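You operate a simulated robot arm through the tools that you are given. There is no shell and no other tool.

You run a simulated robot arm. Do the job below in one go: nothing can be reset, and whatever is moved stays where it is left.

## Task
Pick the large window off the big trolley and raise it to 130 cm.
Fine: cups FORWARD till TOUCH, grip, vacuum in the green band, balance it, then lift.

It is judged by the outcome, as a careful person would: the job done as asked, and still so three seconds after it is handed in. It fails if anything else is knocked over, pushed out of place, dropped, spilled or broken.

## Robot
A 7-joint arm with a fingered hand, fixed in place. Base frame: the origin is at the foot of the arm, x ahead of it, y to its left, z up. Readings come in cm, rad, newtons and seconds.
With the tool pointing down near the work surface it reaches from about 30 to 74 cm from the base axis. Its first joint turns from -2.897 to 2.897 rad. Payload 4 kg.
Tool frame: the origin (TCP) lies between the finger pads and is the grasp point; the fingertips stand 2.6 cm ahead of it; z points along the fingers, y is the line along which they close. The gripper opens to 13.2 cm. The gripper's body begins 7.3 cm behind the TCP. The gripper is a hand of 4 fingers: y runs from the thumb to the fingers, the wrist lies at [0, 0, -23.9] in the tool frame, and closing takes about 1.5 s.
Orientation is told as [roll, pitch, yaw] about the base's x, y, z axes, in that order, counted from this pose: with the fingers straight down and closing along the base's y, the tool's x points along the base's -x, its y along +y and its z along -z.

## Interface
- The arm moves only by the tool servo_tool. Its argument "deltas" is a list of rows, each an object of numbers (a shift or turn left out is 0, a gripper value left out holds the last): "x", "y", "z": the shift along the base's x, y, z in mm; "ax", "ay", "az": the turn, a rotation vector about the base's x, y, z in rad; "claw": the finger opening in mm, from 0 to 132. In form: [{"x": .., "y": .., "z": .., "ax": .., "ay": .., "az": .., "claw": ..}, ...]. A call has 1 to 20 rows; each row is the pose to reach, as a shift and turn from the pose commanded when the call began. Each row takes 0.2 s and may step no farther than 5 cm and 0.15 rad from the row before; otherwise, or with a gripper value out of range, the whole call is refused. A pose out of reach is approached as far as the arm can. The call stops where the force on the tool passes 40 N (or 10 N more than at its start, if that is more) or the arm is blocked; 0.2 s more then pass. The fingers move at their own pace (about 7.2 cm/s each) and stop on an object; they squeeze with about 24 N. The grip force told is the motor's: it shows also when the fingers shut on nothing. Time passes only in rows, and 0.2 s behind the last, so rows that repeat a pose let the fingers close. It gives the time, the measured TCP pose, the force on the tool (base axes), the opening and the grip force at its end, in the units of the frame above (readings bear some noise), with the torque about the TCP (base axes, N m) and any sound that the robot's microphone picked up.
- Cameras (640 x 400 px; columns grow to the right, rows downward): "scene" is fixed at [39.94, -65.67, 188.35]; the picture's right is [1.00, -0.00, 0.00], its down [-0.00, -0.72, -0.69] and it looks along [0.00, 0.69, -0.72] (base axes); focal length 311 px, centre (320, 200). "wrist" rides on the gripper at [6.8, 0.2, -9.7] in the tool frame; the picture's right is [-0.03, 1.00, 0.00], its down [-0.82, -0.02, -0.58] and it looks along [-0.58, -0.01, 0.82] (tool axes); focal length 270 px, centre (320, 200).
- camera(camera): a new picture of that camera. No time passes.
- slide_trunk(by): slides the trunk up (or, below 0, down) by that many cm; the arm rides with it, the base frame stays. It gives what a move gives, with no picture.
- hand_shape(shape): the hand has 4 fingers and takes this shape, open, in about a second: jaw (thumb against the fingers, like two jaws); tri (thumb and two fingers); tip (a fingertip pinch); poke (one finger out to press); point (the index stretched); flat (the hand flat); cup (the hand cupped); fist (a fist). The gripper value then closes the fingers along that shape, each until it touches; the sizes above hold for jaw. It gives what a move gives, with no picture.
- locate(camera, pixels): for up to 12 pixels [column, row] of the newest picture of that camera ("zoom" is the newest enlarged one), the place [x, y, z] in the base frame of the surface seen there, good to about 0.3 cm, but the place of the scene camera against the robot may be out by one fixed shift of up to 1.2 cm in any direction. No time passes.
- enlarge(camera, box): a new picture of the part [left, top, right, bottom] of that camera's present view, enlarged. No time passes.
- hand_in(): hands the job in; it is judged then, once.

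Unless the task says otherwise, let go and move clear before handing in.

The tools are called after "Emit:" as name(argument=value, ...) on one line, values as JSON. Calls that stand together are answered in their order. servo_tool: Moves the arm, as the interface text tells. Its arguments: {"type":"object","properties":{"deltas":{"type":"array"}},"required":["deltas"]} The other tools are called the same way: slide_trunk (by) slides the trunk up or down; hand_shape (shape) gives the hand a shape; camera (camera) takes a picture; locate (camera, pixels) gives the place of the surface under pixels of a picture; enlarge (camera, box) takes an enlarged picture of a part of a camera's view; hand_in () hands the job in.

At the start:

```text
time_s: 0.0
eef_pos: [35.82, 20.65, 133.53]
tool_rot: [0.0, 0.001, 0.001]
wrist_force: [0.4, 0.3, 0.3]
ft_torque: [0.01, -0.02, -0.01]
width: 13.2
grip_force: 0.0
shape: jaw
trunk travel left (down, up): [-52.5, 6.5]
```

scene: 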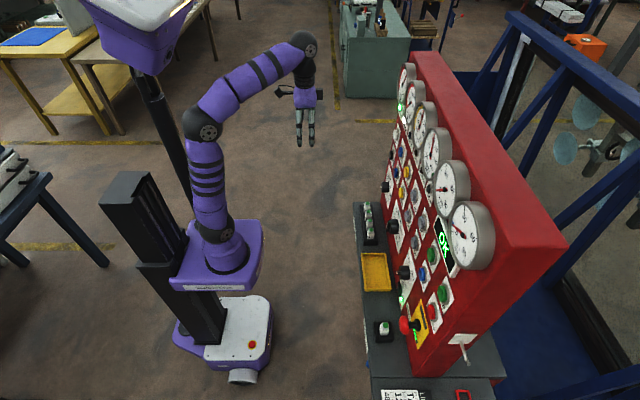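
wrist: 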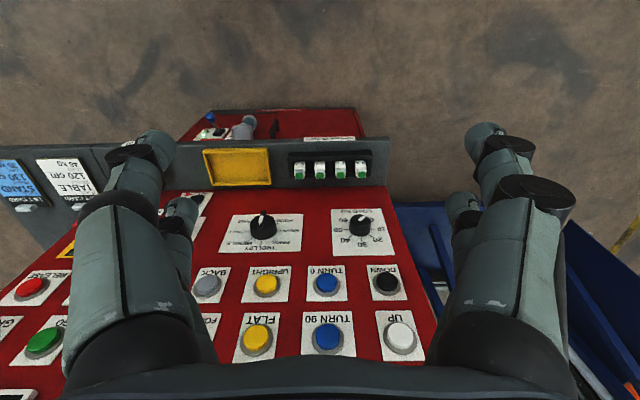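

The scene shows a red control panel around pixels (400-560, 60-370) with gauges and buttons, and the wrist view shows labelled knobs and buttons. I'll enlarge both to read the labels before moving.

Emit:
enlarge(camera="scene", box=[350, 50, 510, 150])

Emit:
enlarge(camera="scene", box=[350, 150, 510, 250])

Emit:
enlarge(camera="scene", box=[350, 230, 510, 330])

Emit:
enlarge(camera="scene", box=[350, 300, 510, 400])

Emit:
enlarge(camera="wrist", box=[180, 180, 440, 380])

Emit:
enlarge(camera="wrist", box=[0, 100, 240, 280])

Emit:
enlarge(camera="scene", box=[480, 0, 640, 100])

Emit:
enlarge(camera="scene", box=[480, 80, 640, 240])

```text
4.00 times, centred on (430, 100) of scene
```

zoom: 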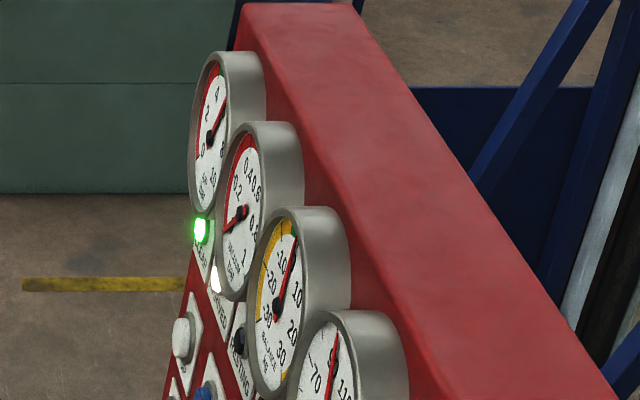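

```text
4.00 times, centred on (430, 200) of scene
```

zoom: 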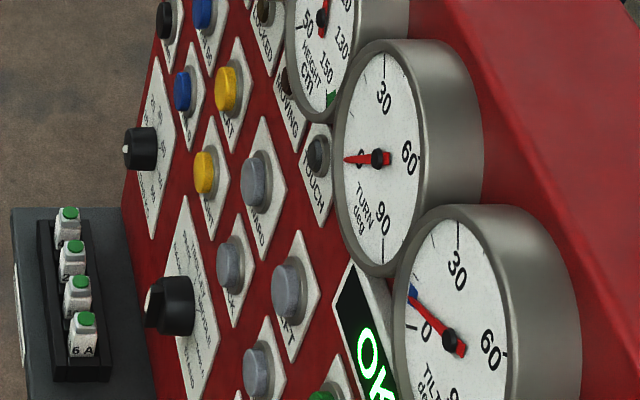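

```text
4.00 times, centred on (430, 280) of scene
```

zoom: 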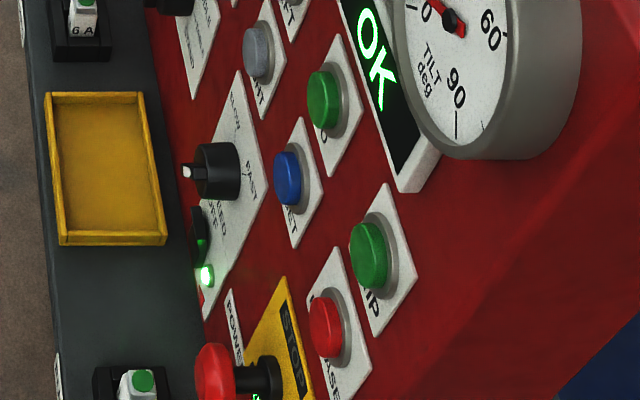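

```text
4.00 times, centred on (430, 350) of scene
```

zoom: 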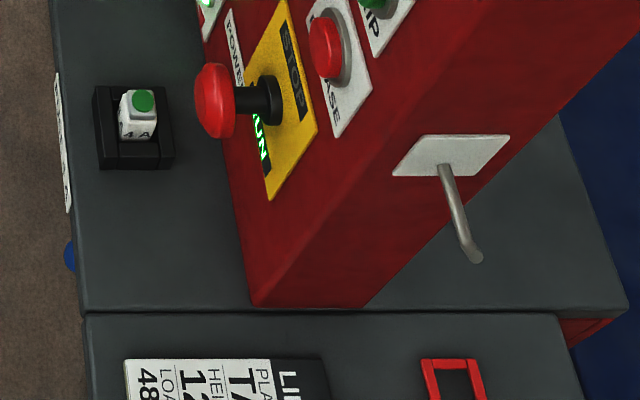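

```text
2.00 times, centred on (310, 280) of wrist
```

zoom: 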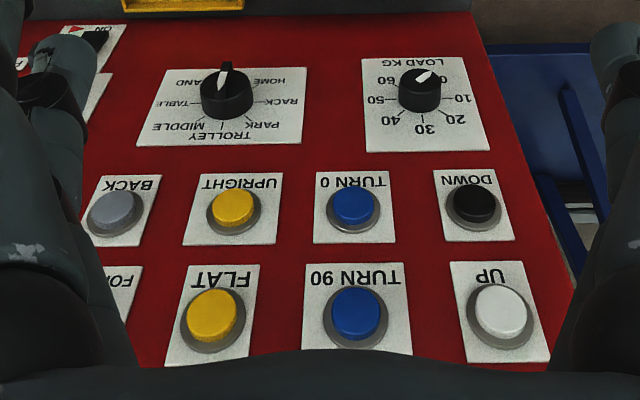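

```text
2.22 times, centred on (120, 190) of wrist
```

zoom: 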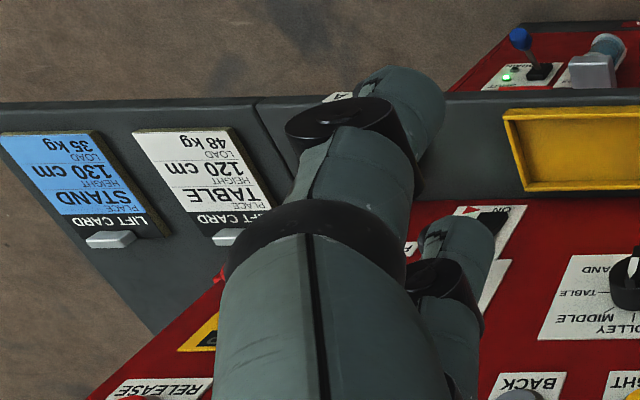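

```text
4.00 times, centred on (560, 50) of scene
```

zoom: 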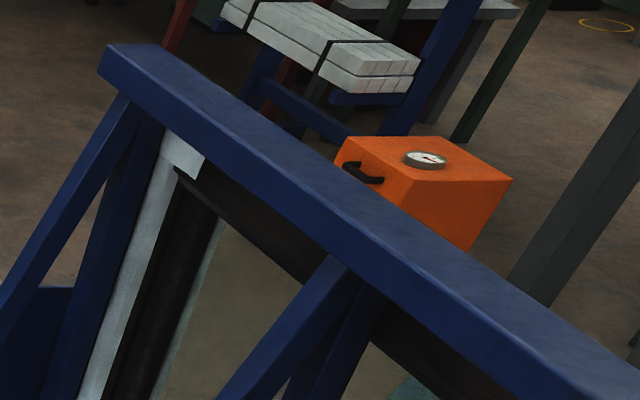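

```text
2.50 times, centred on (560, 160) of scene
```

zoom: 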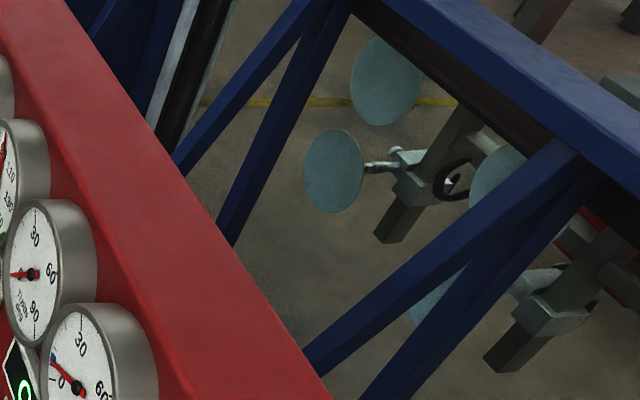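

The wrist view shows the panel upside down (UP/DOWN, TURN, FLAT/UPRIGHT, FORWARD/BACK, a TROLLEY selector and a LOAD KG knob). I'll locate the controls to get the panel's geometry.

Emit:
camera(camera="wrist")

Emit:
locate(camera="wrist", pixels=[[262, 226], [360, 222], [207, 286], [267, 284], [328, 280], [387, 282], [259, 336], [328, 334], [400, 336], [30, 287], [43, 342], [340, 250]])

Emit:
camera(camera="scene")

Emit:
locate(camera="scene", pixels=[[405, 325], [432, 314], [443, 292], [422, 274], [431, 254], [403, 272], [414, 242], [422, 222], [464, 236], [470, 345], [418, 60], [375, 270]])

```text
taken
```

wrist: 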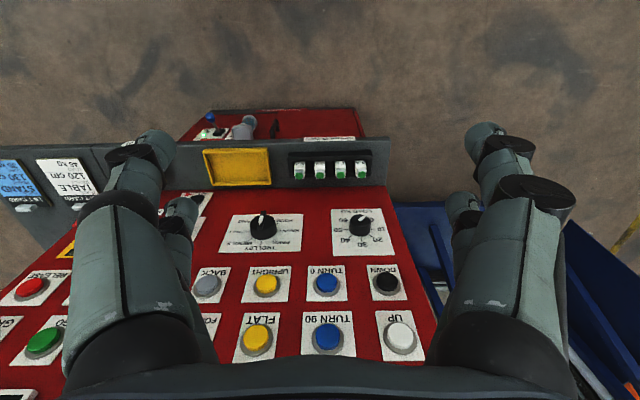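

```text
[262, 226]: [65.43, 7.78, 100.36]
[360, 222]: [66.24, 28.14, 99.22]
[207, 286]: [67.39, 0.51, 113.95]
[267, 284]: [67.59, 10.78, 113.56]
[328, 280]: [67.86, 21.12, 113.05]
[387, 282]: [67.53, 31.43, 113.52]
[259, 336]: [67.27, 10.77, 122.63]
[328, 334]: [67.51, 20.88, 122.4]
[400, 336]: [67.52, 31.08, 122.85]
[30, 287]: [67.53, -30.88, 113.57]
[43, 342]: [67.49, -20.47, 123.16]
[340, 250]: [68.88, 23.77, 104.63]
```

```text
taken
```

scene: 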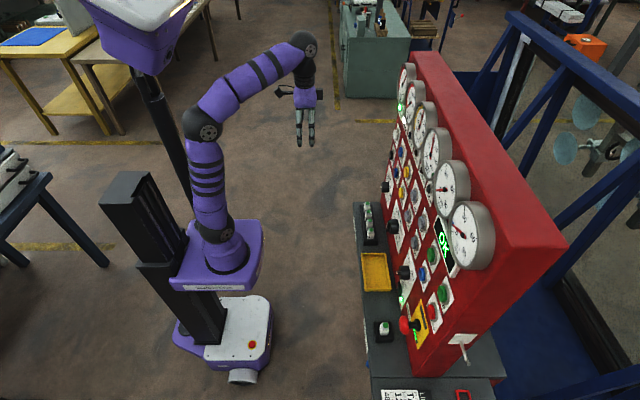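

```text
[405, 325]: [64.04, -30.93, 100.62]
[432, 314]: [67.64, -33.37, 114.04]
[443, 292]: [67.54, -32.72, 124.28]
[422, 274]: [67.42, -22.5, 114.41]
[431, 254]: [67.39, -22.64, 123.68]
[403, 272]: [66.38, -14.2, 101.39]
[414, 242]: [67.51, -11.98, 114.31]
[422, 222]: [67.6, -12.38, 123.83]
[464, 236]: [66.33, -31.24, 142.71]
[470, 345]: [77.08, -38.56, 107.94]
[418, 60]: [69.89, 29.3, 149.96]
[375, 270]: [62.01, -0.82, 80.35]
```

The panel is a vertical face at about x = 69, with button rows at z ≈ 113.5 and 123 and knobs at z ≈ 100. I'll put the hand in the poke shape and tilt the wrist so its camera can read the panel.

Emit:
hand_shape(shape="poke")

Emit:
servo_tool(deltas=[{"x": -10, "ay": -0.12}, {"x": -20, "ay": -0.24}, {"x": -30, "ay": -0.36}, {"x": -40, "y": -30, "ay": -0.48}, {"x": -50, "y": -60, "ay": -0.6}, {"x": -50, "y": -90, "ay": -0.7}, {"x": -50, "y": -120, "ay": -0.7}, {"x": -50, "y": -150, "ay": -0.7}])

Emit:
camera(camera="wrist")

Emit:
camera(camera="scene")

```text
time_s: 0.9
eef_pos: [35.95, 20.68, 133.54]
tool_rot: [0.001, 0.001, 0.001]
wrist_force: [-0.2, -0.7, -0.4]
ft_torque: [0.01, 0.0, 0.0]
width: 0.03
grip_force: 0.0
shape: poke
trunk travel left (down, up): [-52.5, 6.5]
```

```text
time_s: 2.7
eef_pos: [30.85, 5.48, 133.36]
tool_rot: [0.001, -0.702, 0.0]
wrist_force: [-0.1, -0.1, -0.2]
ft_torque: [0.01, -0.03, -0.04]
width: 0.02
grip_force: 0.1
shape: poke
trunk travel left (down, up): [-52.5, 6.5]
```

```text
taken
```

wrist: 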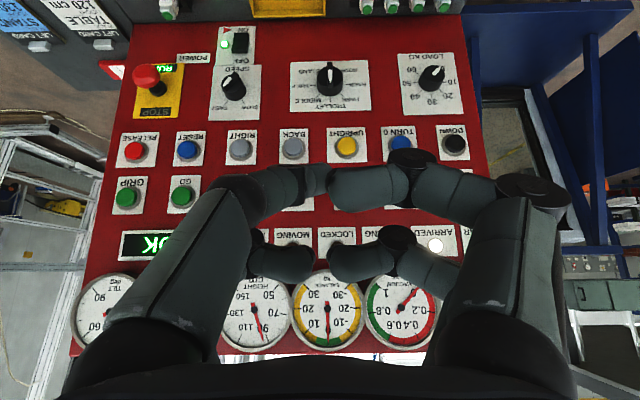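

```text
taken
```

scene: 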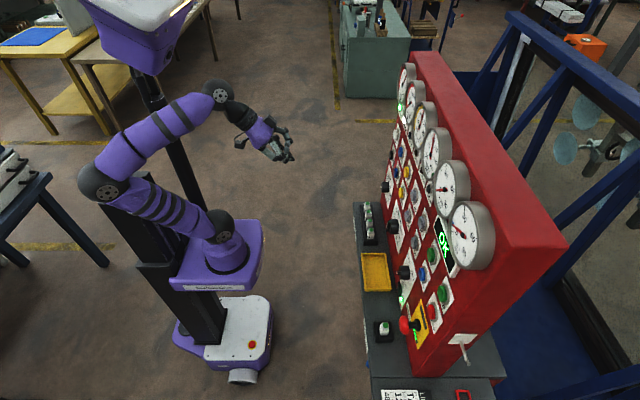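

The whole panel is now in view: power switch near (240,40), STOP at (147,77), knobs around row 77, buttons on rows 148 and 195, lamps on row 240 and gauges on row 310. I'll enlarge each area and check the hand's shape.

Emit:
enlarge(camera="wrist", box=[80, 0, 280, 125])

Emit:
enlarge(camera="wrist", box=[270, 0, 480, 130])

Emit:
enlarge(camera="wrist", box=[80, 120, 280, 245])

Emit:
enlarge(camera="wrist", box=[220, 220, 480, 360])

Emit:
enlarge(camera="wrist", box=[0, 0, 130, 80])

Emit:
enlarge(camera="scene", box=[200, 70, 328, 180])

```text
3.20 times, centred on (180, 62) of wrist
```

zoom: 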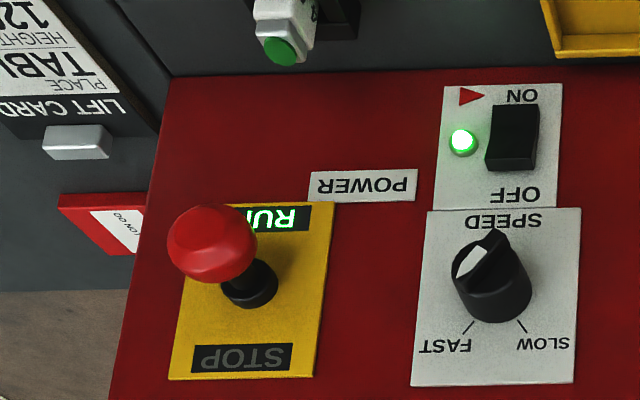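

```text
3.05 times, centred on (375, 65) of wrist
```

zoom: 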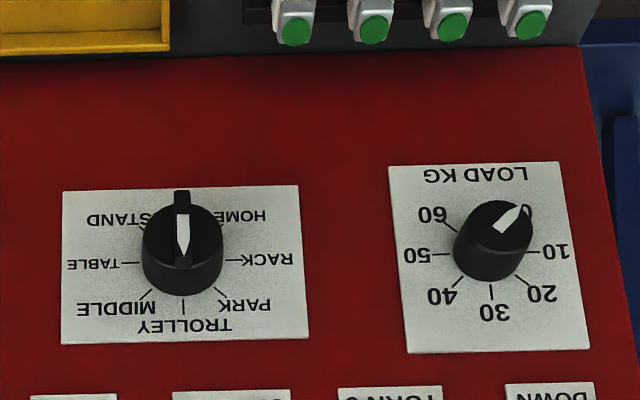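

```text
3.20 times, centred on (180, 182) of wrist
```

zoom: 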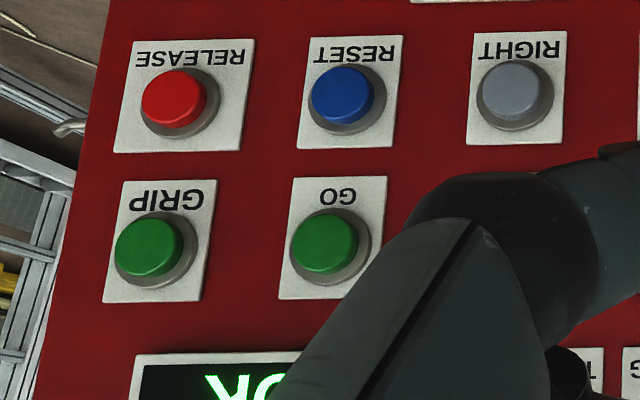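

```text
2.46 times, centred on (350, 290) of wrist
```

zoom: 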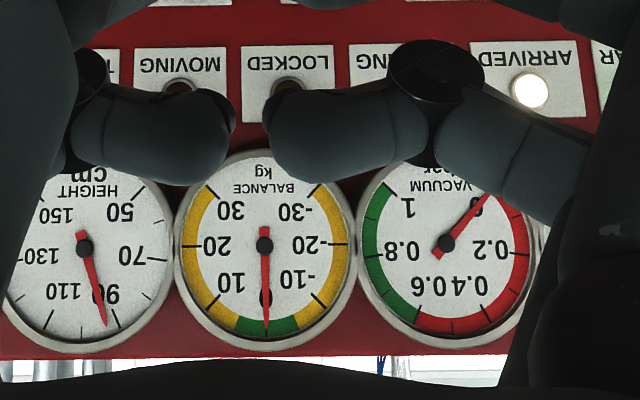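

```text
4.92 times, centred on (65, 40) of wrist
```

zoom: 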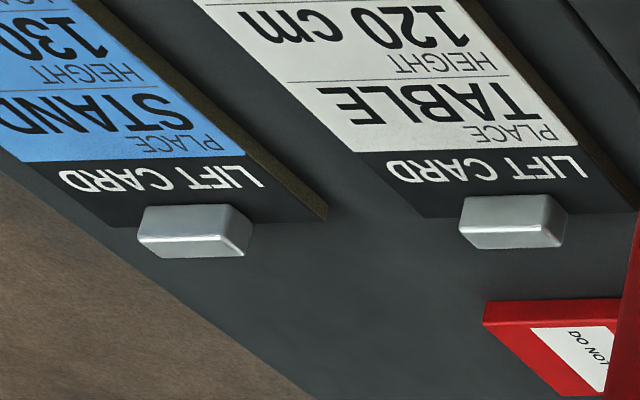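

```text
3.64 times, centred on (264, 125) of scene
```

zoom: 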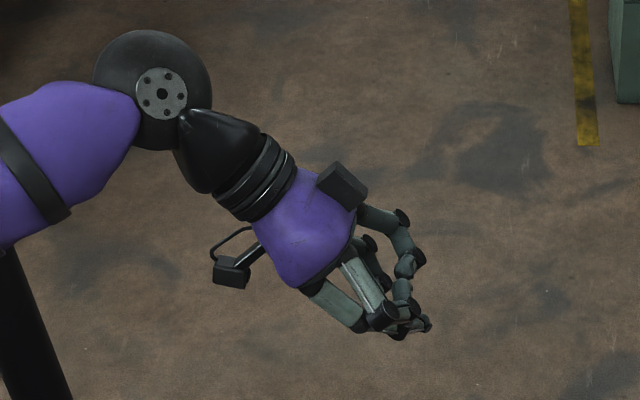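

RUN is lit and power is ON. The selector's white mark points at TROLLEY, SPEED at FAST and LOAD KG at 0; the BALANCE needle is at 0, VACUUM at 0 and HEIGHT at about 92. I'll try the "point" shape to see which gives a clean single pressing finger.

Emit:
hand_shape(shape="point")

Emit:
camera(camera="wrist")

Emit:
enlarge(camera="scene", box=[200, 70, 328, 180])

```text
time_s: 3.6
eef_pos: [30.78, 5.63, 133.4]
tool_rot: [0.001, -0.699, 0.002]
wrist_force: [0.2, 0.0, -0.6]
ft_torque: [0.0, -0.01, -0.01]
width: 0.02
grip_force: 0.0
shape: point
trunk travel left (down, up): [-52.5, 6.5]
```

```text
taken
```

wrist: 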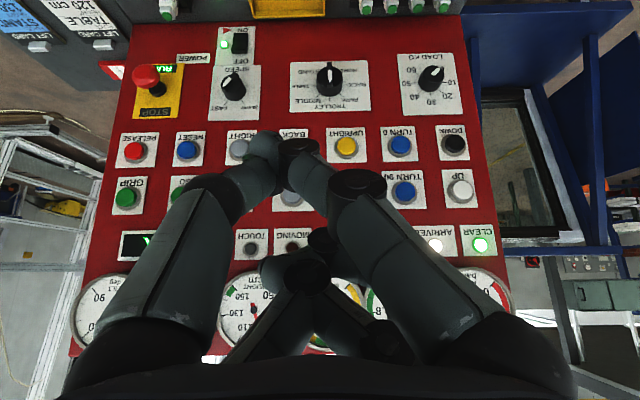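

```text
3.64 times, centred on (264, 125) of scene
```

zoom: 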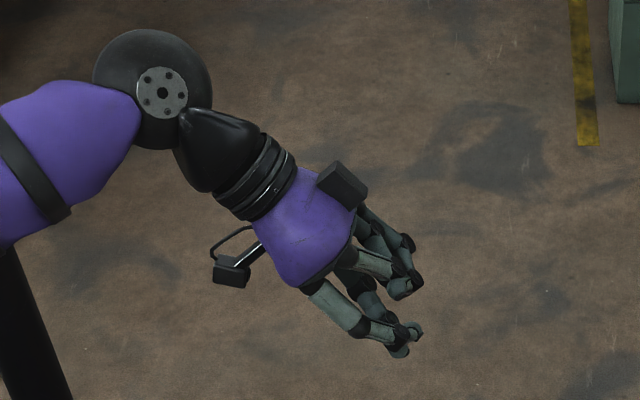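

In the "point" shape the fingers look curled, with no clearly stretched finger. I'll see what the claw value does in this shape.

Emit:
servo_tool(deltas=[{"claw": 132}, {"claw": 132}, {"claw": 132}, {"claw": 132}, {"claw": 132}, {"claw": 132}, {"claw": 132}])

Emit:
camera(camera="wrist")

Emit:
enlarge(camera="scene", box=[200, 70, 328, 180])

Emit:
hand_shape(shape="poke")

Emit:
camera(camera="wrist")

Emit:
enlarge(camera="scene", box=[200, 70, 328, 180])

```text
time_s: 5.2
eef_pos: [30.87, 5.67, 133.55]
tool_rot: [-0.001, -0.7, -0.001]
wrist_force: [1.0, -0.2, 0.0]
ft_torque: [0.01, 0.02, 0.01]
width: 0.0
grip_force: 0.0
shape: point
trunk travel left (down, up): [-52.5, 6.5]
```

```text
taken
```

wrist: 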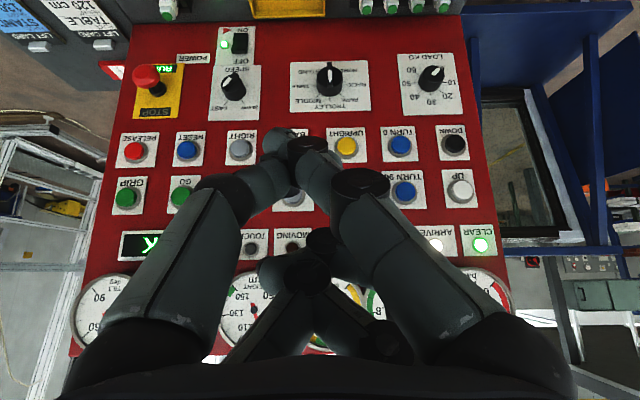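

```text
3.64 times, centred on (264, 125) of scene
```

zoom: 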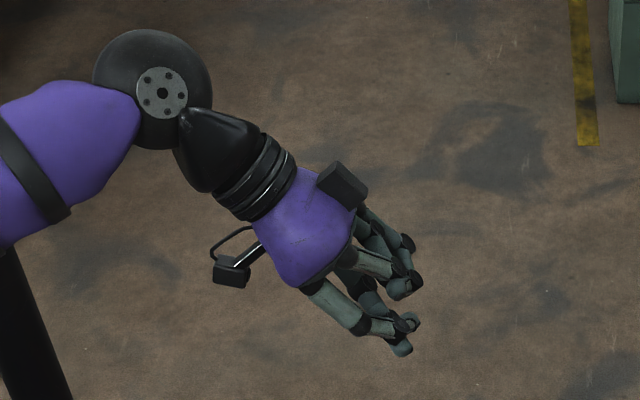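

```text
time_s: 6.1
eef_pos: [30.89, 5.74, 133.5]
tool_rot: [0.0, -0.699, 0.002]
wrist_force: [-0.5, -0.1, -0.3]
ft_torque: [-0.03, 0.01, -0.02]
width: 0.0
grip_force: 0.0
shape: poke
trunk travel left (down, up): [-52.5, 6.5]
```

```text
taken
```

wrist: 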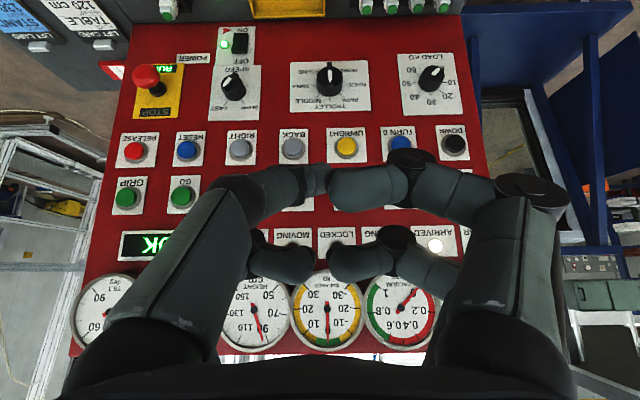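

```text
3.64 times, centred on (264, 125) of scene
```

zoom: 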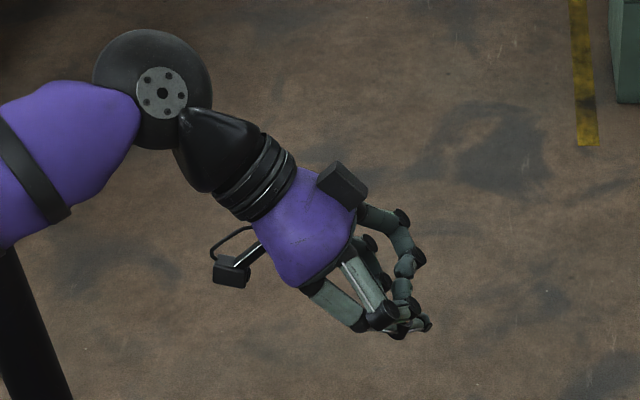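

In poke, the knuckles rather than a single tip seem to lead. I'll measure the finger points here, then compare with a closed jaw, whose geometry is known (tips 2.6 cm ahead of the TCP).

Emit:
locate(camera="wrist", pixels=[[318, 180], [300, 180], [360, 185], [405, 165], [280, 185], [300, 262], [345, 260], [395, 240], [260, 240], [230, 190], [465, 195], [320, 190]])

Emit:
hand_shape(shape="jaw")

Emit:
servo_tool(deltas=[{"claw": 0}, {"claw": 0}, {"claw": 0}, {"claw": 0}, {"claw": 0}, {"claw": 0}, {"claw": 0}])

Emit:
camera(camera="wrist")

Emit:
enlarge(camera="scene", box=[200, 70, 328, 180])

```text
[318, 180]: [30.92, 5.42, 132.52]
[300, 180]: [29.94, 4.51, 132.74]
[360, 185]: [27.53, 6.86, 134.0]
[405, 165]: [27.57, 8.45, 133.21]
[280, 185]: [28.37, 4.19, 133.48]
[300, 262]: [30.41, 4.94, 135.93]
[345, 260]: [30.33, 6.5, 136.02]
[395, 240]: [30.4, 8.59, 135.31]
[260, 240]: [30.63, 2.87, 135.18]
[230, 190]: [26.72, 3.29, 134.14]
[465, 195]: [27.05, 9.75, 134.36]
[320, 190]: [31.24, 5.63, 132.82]
```

```text
time_s: 7.0
eef_pos: [30.88, 5.7, 133.4]
tool_rot: [0.0, -0.699, 0.0]
wrist_force: [-0.5, -0.4, 0.8]
ft_torque: [0.01, 0.02, 0.0]
width: 13.2
grip_force: 0.1
shape: jaw
trunk travel left (down, up): [-52.5, 6.5]
```

```text
time_s: 8.6
eef_pos: [30.77, 5.63, 133.43]
tool_rot: [0.002, -0.7, 0.0]
wrist_force: [-0.4, -0.5, 0.9]
ft_torque: [0.01, 0.0, 0.0]
width: 0.01
grip_force: 24.0
shape: jaw
trunk travel left (down, up): [-52.5, 6.5]
```

```text
taken
```

wrist: 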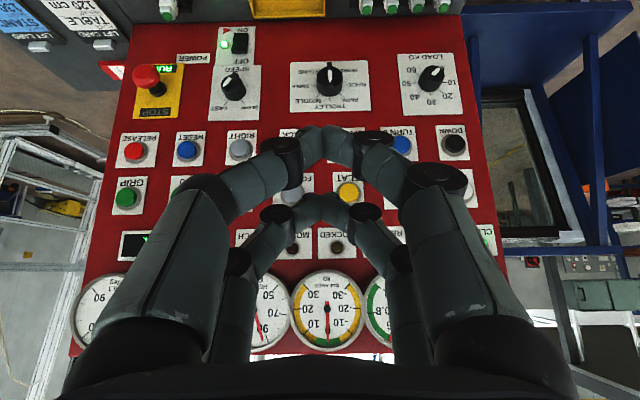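

```text
3.64 times, centred on (264, 125) of scene
```

zoom: 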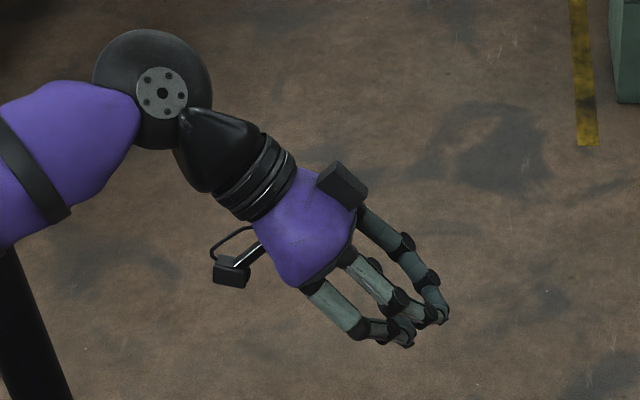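

The poke shape does put one fingertip about 0.8 cm ahead of the TCP with the rest 2–3 cm behind, so it will work for buttons. Before pressing anything I'll make a fist and raise the camera to look over the panel at the lifter, the trolley and the window.

Emit:
hand_shape(shape="fist")

Emit:
servo_tool(deltas=[{"z": 40, "ay": -0.05}, {"z": 80, "ay": -0.1}, {"z": 120, "ay": -0.15}, {"z": 160, "ay": -0.2}, {"z": 200, "ay": -0.2}, {"z": 240, "ay": -0.2}])

Emit:
camera(camera="wrist")

```text
time_s: 9.5
eef_pos: [30.77, 5.59, 133.45]
tool_rot: [0.001, -0.7, -0.001]
wrist_force: [-0.4, 0.0, 0.2]
ft_torque: [0.01, 0.02, 0.0]
width: 0.0
grip_force: 0.0
shape: fist
trunk travel left (down, up): [-52.5, 6.5]
```

```text
time_s: 10.9
eef_pos: [31.17, 5.79, 157.11]
tool_rot: [-0.01, -0.891, 0.0]
wrist_force: [0.2, 0.3, 0.4]
ft_torque: [-0.04, 0.05, -0.02]
width: 0.0
grip_force: 0.0
shape: fist
trunk travel left (down, up): [-52.5, 6.5]
```

```text
taken
```

wrist: 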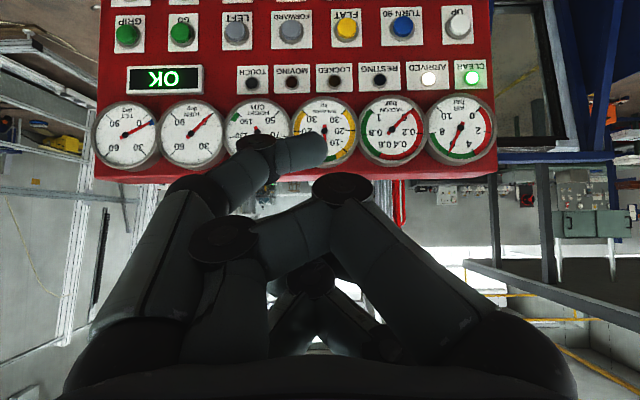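

Now the whole lamp row (TOUCH, MOVING, LOCKED, RESTING, ARRIVED, CLEAR) and the six gauges can be seen. I'll enlarge them and the areas on either side of the panel.

Emit:
enlarge(camera="wrist", box=[90, 50, 300, 180])

Emit:
enlarge(camera="wrist", box=[290, 50, 500, 180])

Emit:
enlarge(camera="wrist", box=[480, 0, 640, 100])

Emit:
enlarge(camera="wrist", box=[0, 0, 200, 400])

Emit:
enlarge(camera="wrist", box=[380, 150, 640, 312])

Emit:
enlarge(camera="scene", box=[440, 0, 640, 200])

Emit:
enlarge(camera="scene", box=[500, 150, 640, 400])

```text
3.05 times, centred on (195, 115) of wrist
```

zoom: 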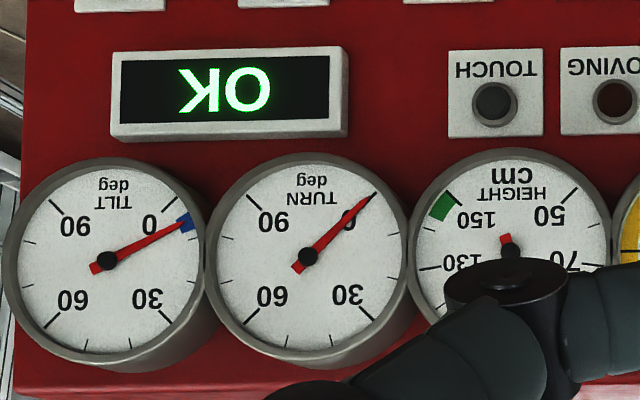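

```text
3.05 times, centred on (395, 115) of wrist
```

zoom: 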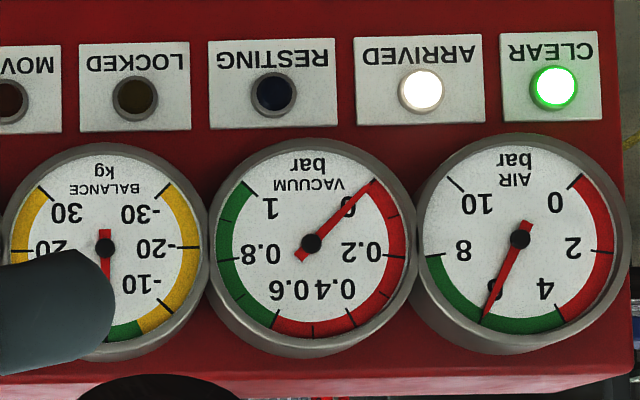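

```text
4.00 times, centred on (560, 50) of wrist
```

zoom: 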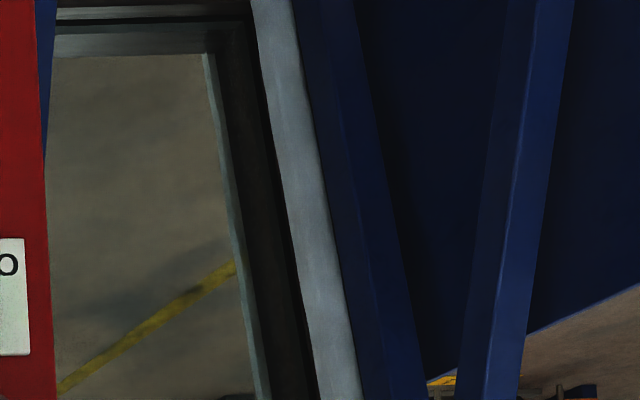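

```text
1.00 times, centred on (100, 200) of wrist (not enlarged: the box is as wide or as high as the picture)
```

zoom: 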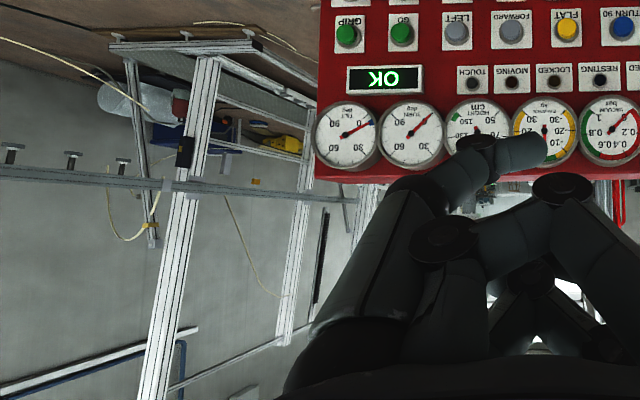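

```text
2.46 times, centred on (510, 231) of wrist
```

zoom: 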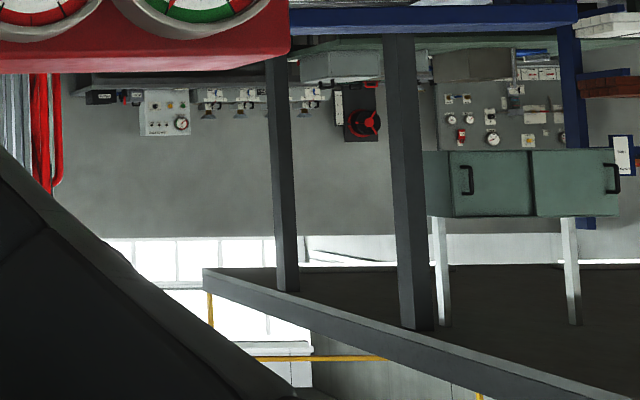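

```text
2.00 times, centred on (540, 100) of scene
```

zoom: 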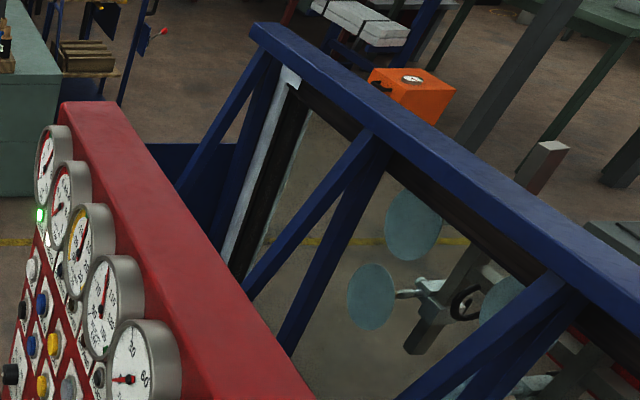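

```text
1.60 times, centred on (570, 275) of scene
```

zoom: 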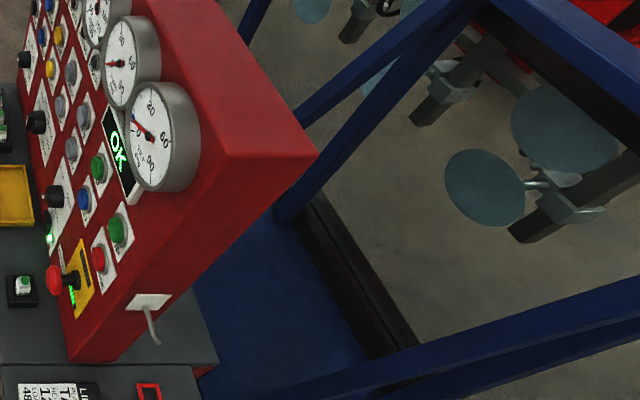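

The lifter shows ARRIVED and CLEAR lit, TOUCH/LOCKED/RESTING dark, air at 6 bar and tilt on its blue mark. The scene shows the grey cups at about (565,148) and (585,108) behind the glass, so I'll locate cups, frame and the lower desk items.

Emit:
camera(camera="scene")

Emit:
locate(camera="scene", pixels=[[566, 148], [586, 110], [638, 110], [602, 203], [575, 50], [590, 75], [530, 20], [500, 120], [560, 300], [538, 205], [596, 152], [625, 150]])

Emit:
enlarge(camera="scene", box=[360, 360, 500, 400])

Emit:
locate(camera="wrist", pixels=[[127, 35], [181, 34], [236, 33], [290, 32], [345, 28], [401, 27], [457, 23], [254, 78], [292, 75], [428, 78], [472, 78], [150, 77]])

```text
taken
```

scene: 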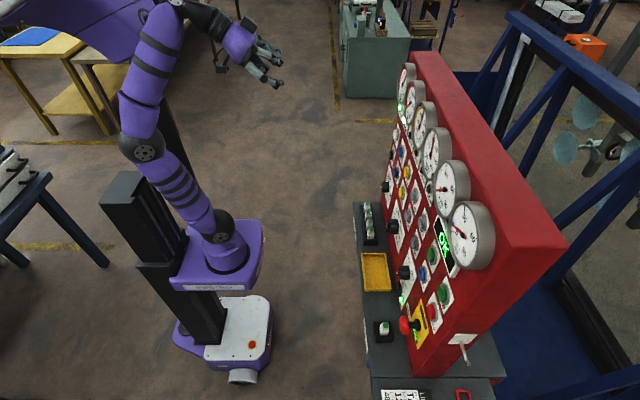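

```text
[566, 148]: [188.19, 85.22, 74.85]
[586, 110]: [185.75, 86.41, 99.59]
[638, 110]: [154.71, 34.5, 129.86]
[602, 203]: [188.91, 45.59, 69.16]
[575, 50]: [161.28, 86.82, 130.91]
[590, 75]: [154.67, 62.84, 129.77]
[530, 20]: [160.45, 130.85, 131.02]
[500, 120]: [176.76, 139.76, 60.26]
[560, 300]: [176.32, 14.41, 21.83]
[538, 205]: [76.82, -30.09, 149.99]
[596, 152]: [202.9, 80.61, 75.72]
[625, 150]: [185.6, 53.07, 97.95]
```

```text
4.57 times, centred on (430, 380) of scene
```

zoom: 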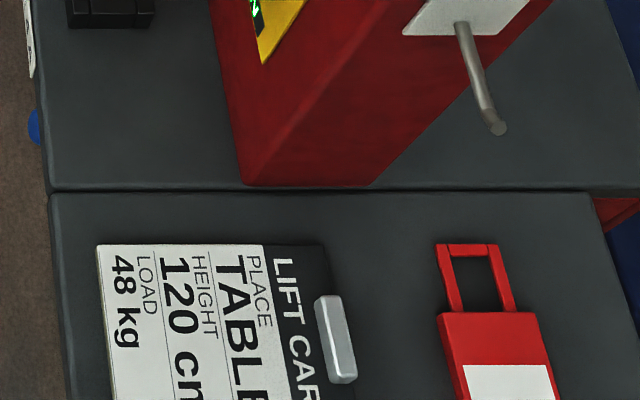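

```text
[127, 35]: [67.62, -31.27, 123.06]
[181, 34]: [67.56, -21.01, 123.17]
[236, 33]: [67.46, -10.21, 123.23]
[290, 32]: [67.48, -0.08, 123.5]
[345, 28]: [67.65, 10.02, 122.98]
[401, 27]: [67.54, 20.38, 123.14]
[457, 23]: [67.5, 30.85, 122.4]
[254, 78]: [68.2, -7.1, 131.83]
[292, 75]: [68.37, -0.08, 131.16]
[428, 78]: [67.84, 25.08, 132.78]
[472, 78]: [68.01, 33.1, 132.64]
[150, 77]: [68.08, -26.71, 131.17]
```

The upper button row is at z = 123.1: GRIP y −31.2, GO −21, LEFT −10.3, FORWARD 0, FLAT 10, TURN90 20.4, UP 30.9. The cups sit at x ≈ 186–189, behind a window leaning at about x 160–176. I'll check the "tip" and "tri" shapes for turning knobs.

Emit:
hand_shape(shape="tip")

Emit:
camera(camera="wrist")

Emit:
hand_shape(shape="tri")

Emit:
camera(camera="wrist")

```text
time_s: 11.8
eef_pos: [30.87, 5.73, 157.33]
tool_rot: [-0.004, -0.898, 0.001]
wrist_force: [-0.5, -0.5, 0.1]
ft_torque: [0.0, 0.04, 0.01]
width: 13.2
grip_force: 0.1
shape: tip
trunk travel left (down, up): [-52.5, 6.5]
```

```text
taken
```

wrist: 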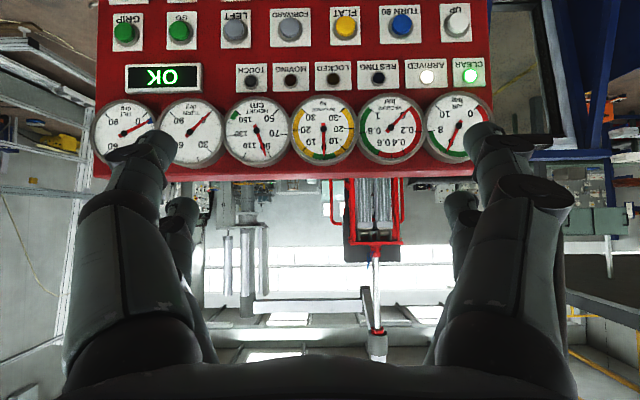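

```text
time_s: 12.7
eef_pos: [30.93, 5.73, 157.24]
tool_rot: [-0.002, -0.897, 0.001]
wrist_force: [-0.2, -0.6, 0.3]
ft_torque: [-0.01, -0.01, 0.02]
width: 13.18
grip_force: 0.1
shape: tri
trunk travel left (down, up): [-52.5, 6.5]
```

```text
taken
```

wrist: 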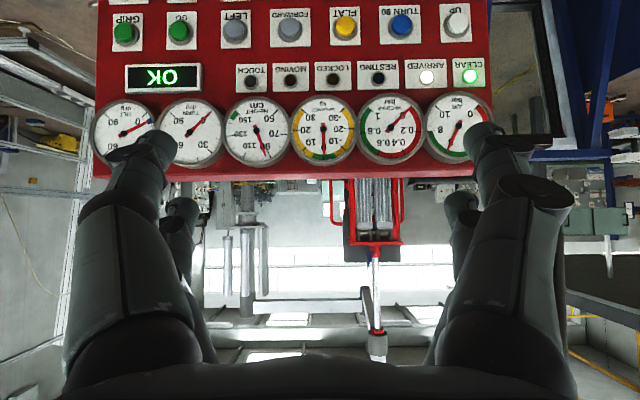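

With the fingers open I can see the lifter machinery behind the panel, around (375,230). I'll enlarge that and the height gauge, whose green mark I want to read properly.

Emit:
enlarge(camera="wrist", box=[195, 170, 455, 370])

Emit:
enlarge(camera="wrist", box=[215, 85, 365, 175])

Emit:
servo_tool(deltas=[{"claw": 0}, {"claw": 0}, {"claw": 0}, {"claw": 0}, {"claw": 0}, {"claw": 0}, {"claw": 0}])

Emit:
camera(camera="wrist")

Emit:
hand_shape(shape="tip")

Emit:
servo_tool(deltas=[{"claw": 0}, {"claw": 0}, {"claw": 0}, {"claw": 0}, {"claw": 0}, {"claw": 0}, {"claw": 0}])

Emit:
camera(camera="wrist")

```text
2.00 times, centred on (325, 270) of wrist
```

zoom: 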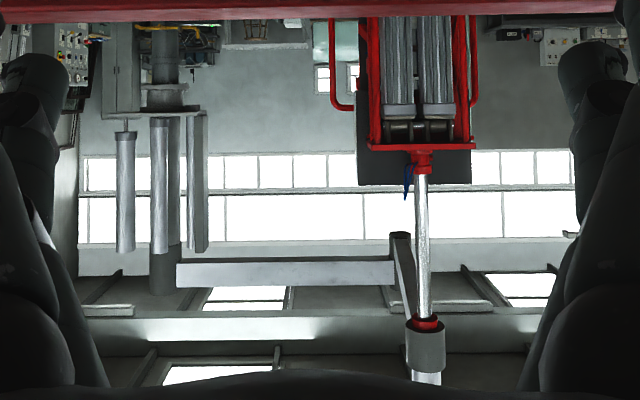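

```text
4.27 times, centred on (290, 130) of wrist
```

zoom: 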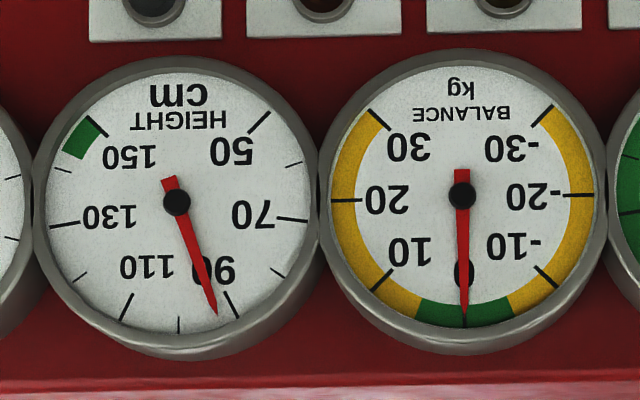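

```text
time_s: 14.3
eef_pos: [30.82, 5.84, 157.21]
tool_rot: [-0.003, -0.895, 0.001]
wrist_force: [0.1, 0.8, -0.7]
ft_torque: [-0.03, -0.04, -0.03]
width: 0.02
grip_force: 24.0
shape: tri
trunk travel left (down, up): [-52.5, 6.5]
```

```text
taken
```

wrist: 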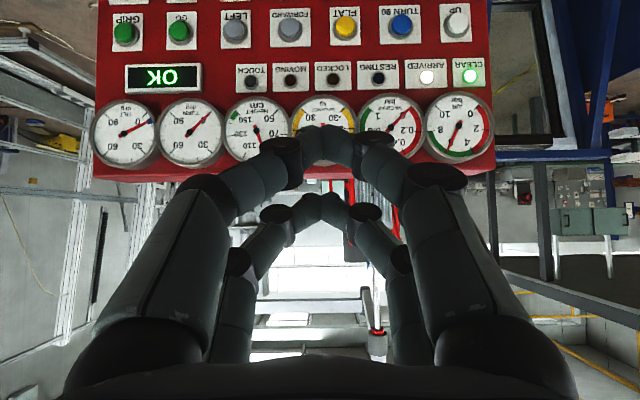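

```text
time_s: 15.2
eef_pos: [30.93, 5.78, 157.27]
tool_rot: [-0.004, -0.897, 0.002]
wrist_force: [1.2, 0.2, 0.4]
ft_torque: [0.0, 0.0, -0.03]
width: 13.19
grip_force: 0.1
shape: tip
trunk travel left (down, up): [-52.5, 6.5]
```

```text
time_s: 16.8
eef_pos: [30.96, 5.61, 157.2]
tool_rot: [-0.004, -0.898, 0.002]
wrist_force: [0.5, 0.3, -0.3]
ft_torque: [0.02, -0.02, 0.03]
width: 0.0
grip_force: 24.4
shape: tip
trunk travel left (down, up): [-52.5, 6.5]
```

```text
taken
```

wrist: 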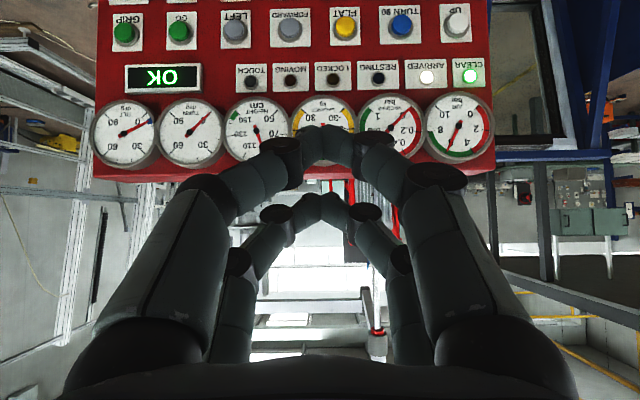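

The jaw, tip and tri shapes all close as two finger pairs about 4 cm apart. The HEIGHT needle reads about 94 and its green mark is around 145–150. I'll open the hand and drop in front of the lower knob row for a straight view of SPEED, the selector and LOAD.

Emit:
hand_shape(shape="jaw")

Emit:
servo_tool(deltas=[{"z": -45}, {"z": -90}, {"z": -135}, {"x": 10, "z": -180}, {"x": 25, "y": -15, "z": -220}, {"x": 40, "y": -30, "z": -260}, {"x": 55, "y": -45, "z": -300}, {"x": 70, "y": -60, "z": -340}, {"x": 90, "y": -75, "z": -380}, {"x": 110, "y": -90, "z": -420}, {"x": 130, "y": -100, "z": -460}, {"x": 150, "y": -110, "z": -500}])

Emit:
camera(camera="wrist")

```text
time_s: 17.7
eef_pos: [30.91, 5.73, 157.16]
tool_rot: [-0.004, -0.895, 0.001]
wrist_force: [0.5, 0.1, -0.1]
ft_torque: [-0.01, -0.01, 0.0]
width: 13.21
grip_force: 0.1
shape: jaw
trunk travel left (down, up): [-52.5, 6.5]
```

```text
time_s: 20.3
eef_pos: [46.97, -5.74, 108.18]
tool_rot: [-0.001, -0.896, -0.001]
wrist_force: [0.1, 0.5, -0.5]
ft_torque: [-0.01, 0.02, -0.01]
width: 13.16
grip_force: 0.1
shape: jaw
out of reach, approached as far as the arm can: row 11, 12
trunk travel left (down, up): [-52.5, 6.5]
```

```text
taken
```

wrist: 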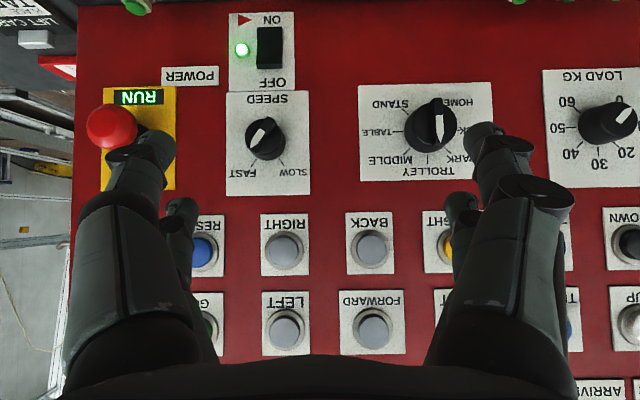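

This is a direct view of the knobs: SPEED at (267,140), the selector at (432,125) and LOAD at (607,122). The mark on SPEED appears to point to FAST. I'll enlarge to confirm and locate them.

Emit:
enlarge(camera="wrist", box=[220, 85, 316, 200])

Emit:
enlarge(camera="wrist", box=[355, 75, 495, 185])

Emit:
locate(camera="wrist", pixels=[[262, 132], [275, 127], [250, 140], [267, 150], [280, 185], [430, 122], [440, 112], [432, 145], [372, 248], [285, 250], [285, 327], [371, 327]])

```text
3.48 times, centred on (268, 142) of wrist
```

zoom: 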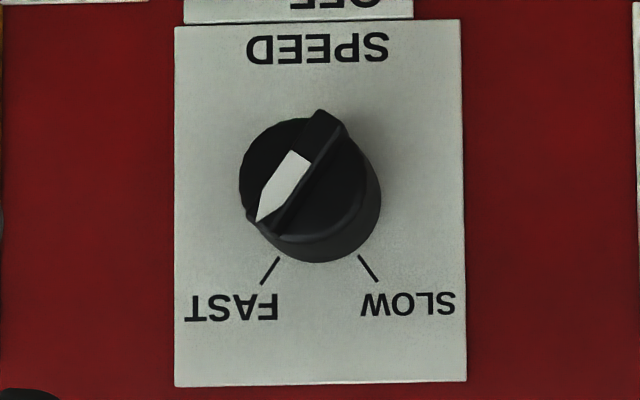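

```text
3.64 times, centred on (425, 130) of wrist
```

zoom: 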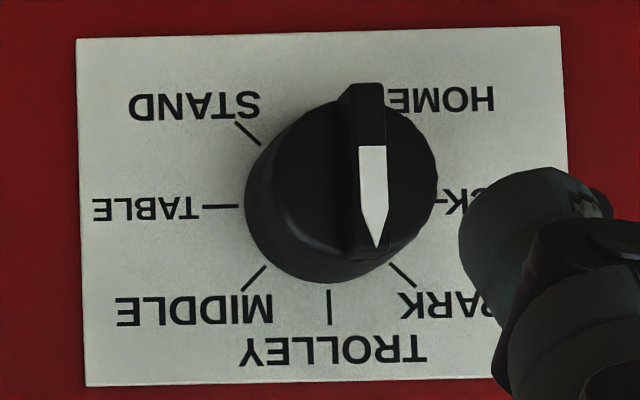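

```text
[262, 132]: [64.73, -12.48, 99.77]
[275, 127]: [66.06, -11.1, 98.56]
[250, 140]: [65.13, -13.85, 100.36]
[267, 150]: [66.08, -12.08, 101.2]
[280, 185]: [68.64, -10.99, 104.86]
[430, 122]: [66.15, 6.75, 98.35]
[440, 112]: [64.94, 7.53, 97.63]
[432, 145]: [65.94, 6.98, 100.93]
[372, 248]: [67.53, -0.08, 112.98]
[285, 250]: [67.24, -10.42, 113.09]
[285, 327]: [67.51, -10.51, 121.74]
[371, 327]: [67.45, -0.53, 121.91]
```

SPEED clearly points to FAST. It has a raised ridge (top at x ≈ 64.7, cap at 66.1, centre about y −12.2, z 100), and the selector is on TROLLEY. I'll check where the arm's base sits so I can plan reach for a horizontal tool at z ≈ 100.

Emit:
camera(camera="scene")

Emit:
locate(camera="scene", pixels=[[225, 240], [222, 258], [200, 270], [245, 240], [225, 215], [240, 335], [215, 280]])

```text
taken
```

scene: 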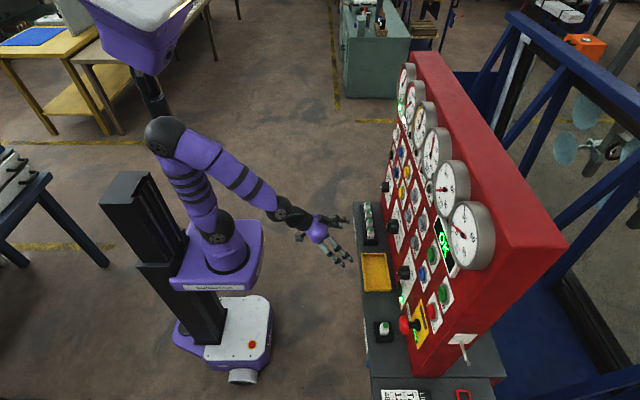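

```text
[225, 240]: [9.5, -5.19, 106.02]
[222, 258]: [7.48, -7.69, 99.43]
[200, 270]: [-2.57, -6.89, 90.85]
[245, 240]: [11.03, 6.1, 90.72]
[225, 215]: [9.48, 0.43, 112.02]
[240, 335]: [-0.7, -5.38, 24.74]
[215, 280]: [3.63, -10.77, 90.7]
```

The arm's foot is at z ≈ 91, so a horizontal tool at z ≈ 100 is comfortable. I'll bring the tool horizontal (pitch −1.57) in front of the SPEED knob at y −12.2, z 99.7, with the fingers narrowed to 5 cm.

Emit:
servo_tool(deltas=[{"x": 25, "y": -11, "z": -12, "ay": -0.113, "claw": 50}, {"x": 45, "y": -22, "z": -24, "ay": -0.226, "claw": 50}, {"x": 65, "y": -33, "z": -36, "ay": -0.339, "claw": 50}, {"x": 85, "y": -44, "z": -48, "ay": -0.452, "claw": 50}, {"x": 95, "y": -55, "z": -60, "ay": -0.565, "claw": 50}, {"x": 105, "y": -65, "z": -75, "ay": -0.675, "claw": 50}, {"x": 105, "y": -65, "z": -75, "ay": -0.675, "claw": 50}])

Emit:
camera(camera="wrist")

Emit:
camera(camera="scene")

```text
time_s: 21.9
eef_pos: [57.35, -12.25, 100.72]
tool_rot: [3.128, -1.564, -3.129]
wrist_force: [0.3, 0.1, 0.3]
ft_torque: [-0.01, -0.02, 0.02]
width: 5.04
grip_force: 0.1
shape: jaw
out of reach, approached as far as the arm can: row 1, 2, 3
trunk travel left (down, up): [-52.5, 6.5]
```

```text
taken
```

wrist: 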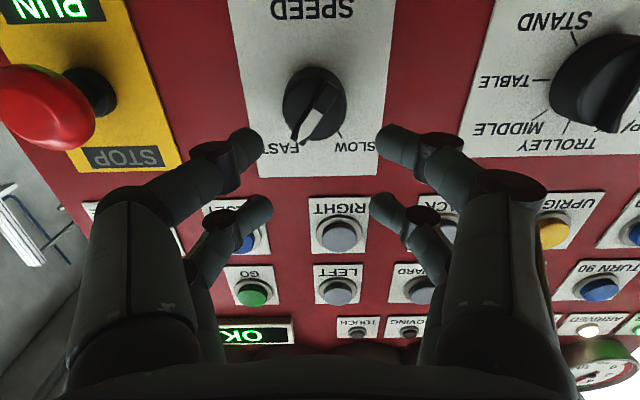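

```text
taken
```

scene: 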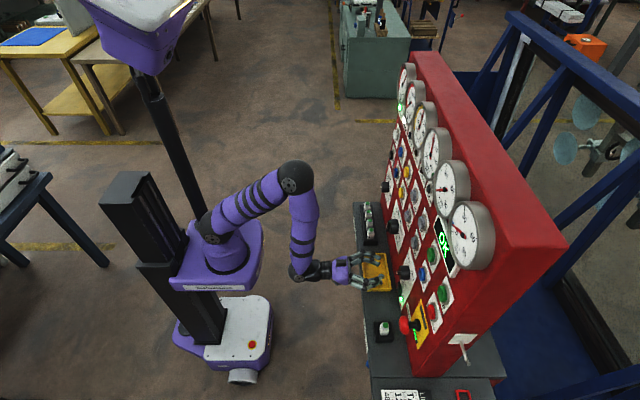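

The hand is horizontal in front of SPEED, and the knob shows at about (315,105). I'll locate it again from close up.

Emit:
enlarge(camera="wrist", box=[240, 50, 400, 150])

Emit:
locate(camera="wrist", pixels=[[318, 108], [328, 90], [300, 132], [308, 120], [292, 100], [330, 125], [312, 70], [345, 105], [283, 105], [325, 135], [270, 120], [375, 120]])

```text
4.00 times, centred on (320, 100) of wrist
```

zoom: 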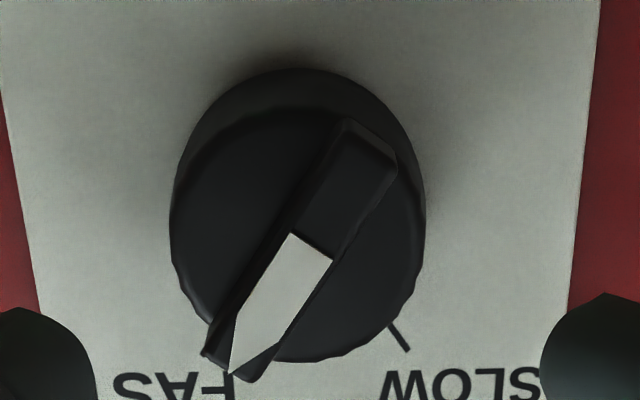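

```text
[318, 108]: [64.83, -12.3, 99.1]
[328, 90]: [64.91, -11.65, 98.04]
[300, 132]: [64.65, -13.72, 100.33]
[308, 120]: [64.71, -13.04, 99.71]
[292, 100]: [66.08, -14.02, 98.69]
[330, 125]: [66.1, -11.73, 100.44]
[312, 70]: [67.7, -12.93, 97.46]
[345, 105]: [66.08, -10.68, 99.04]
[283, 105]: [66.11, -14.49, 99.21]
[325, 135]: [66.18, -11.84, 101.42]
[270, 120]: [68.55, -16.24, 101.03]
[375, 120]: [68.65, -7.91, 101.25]
```

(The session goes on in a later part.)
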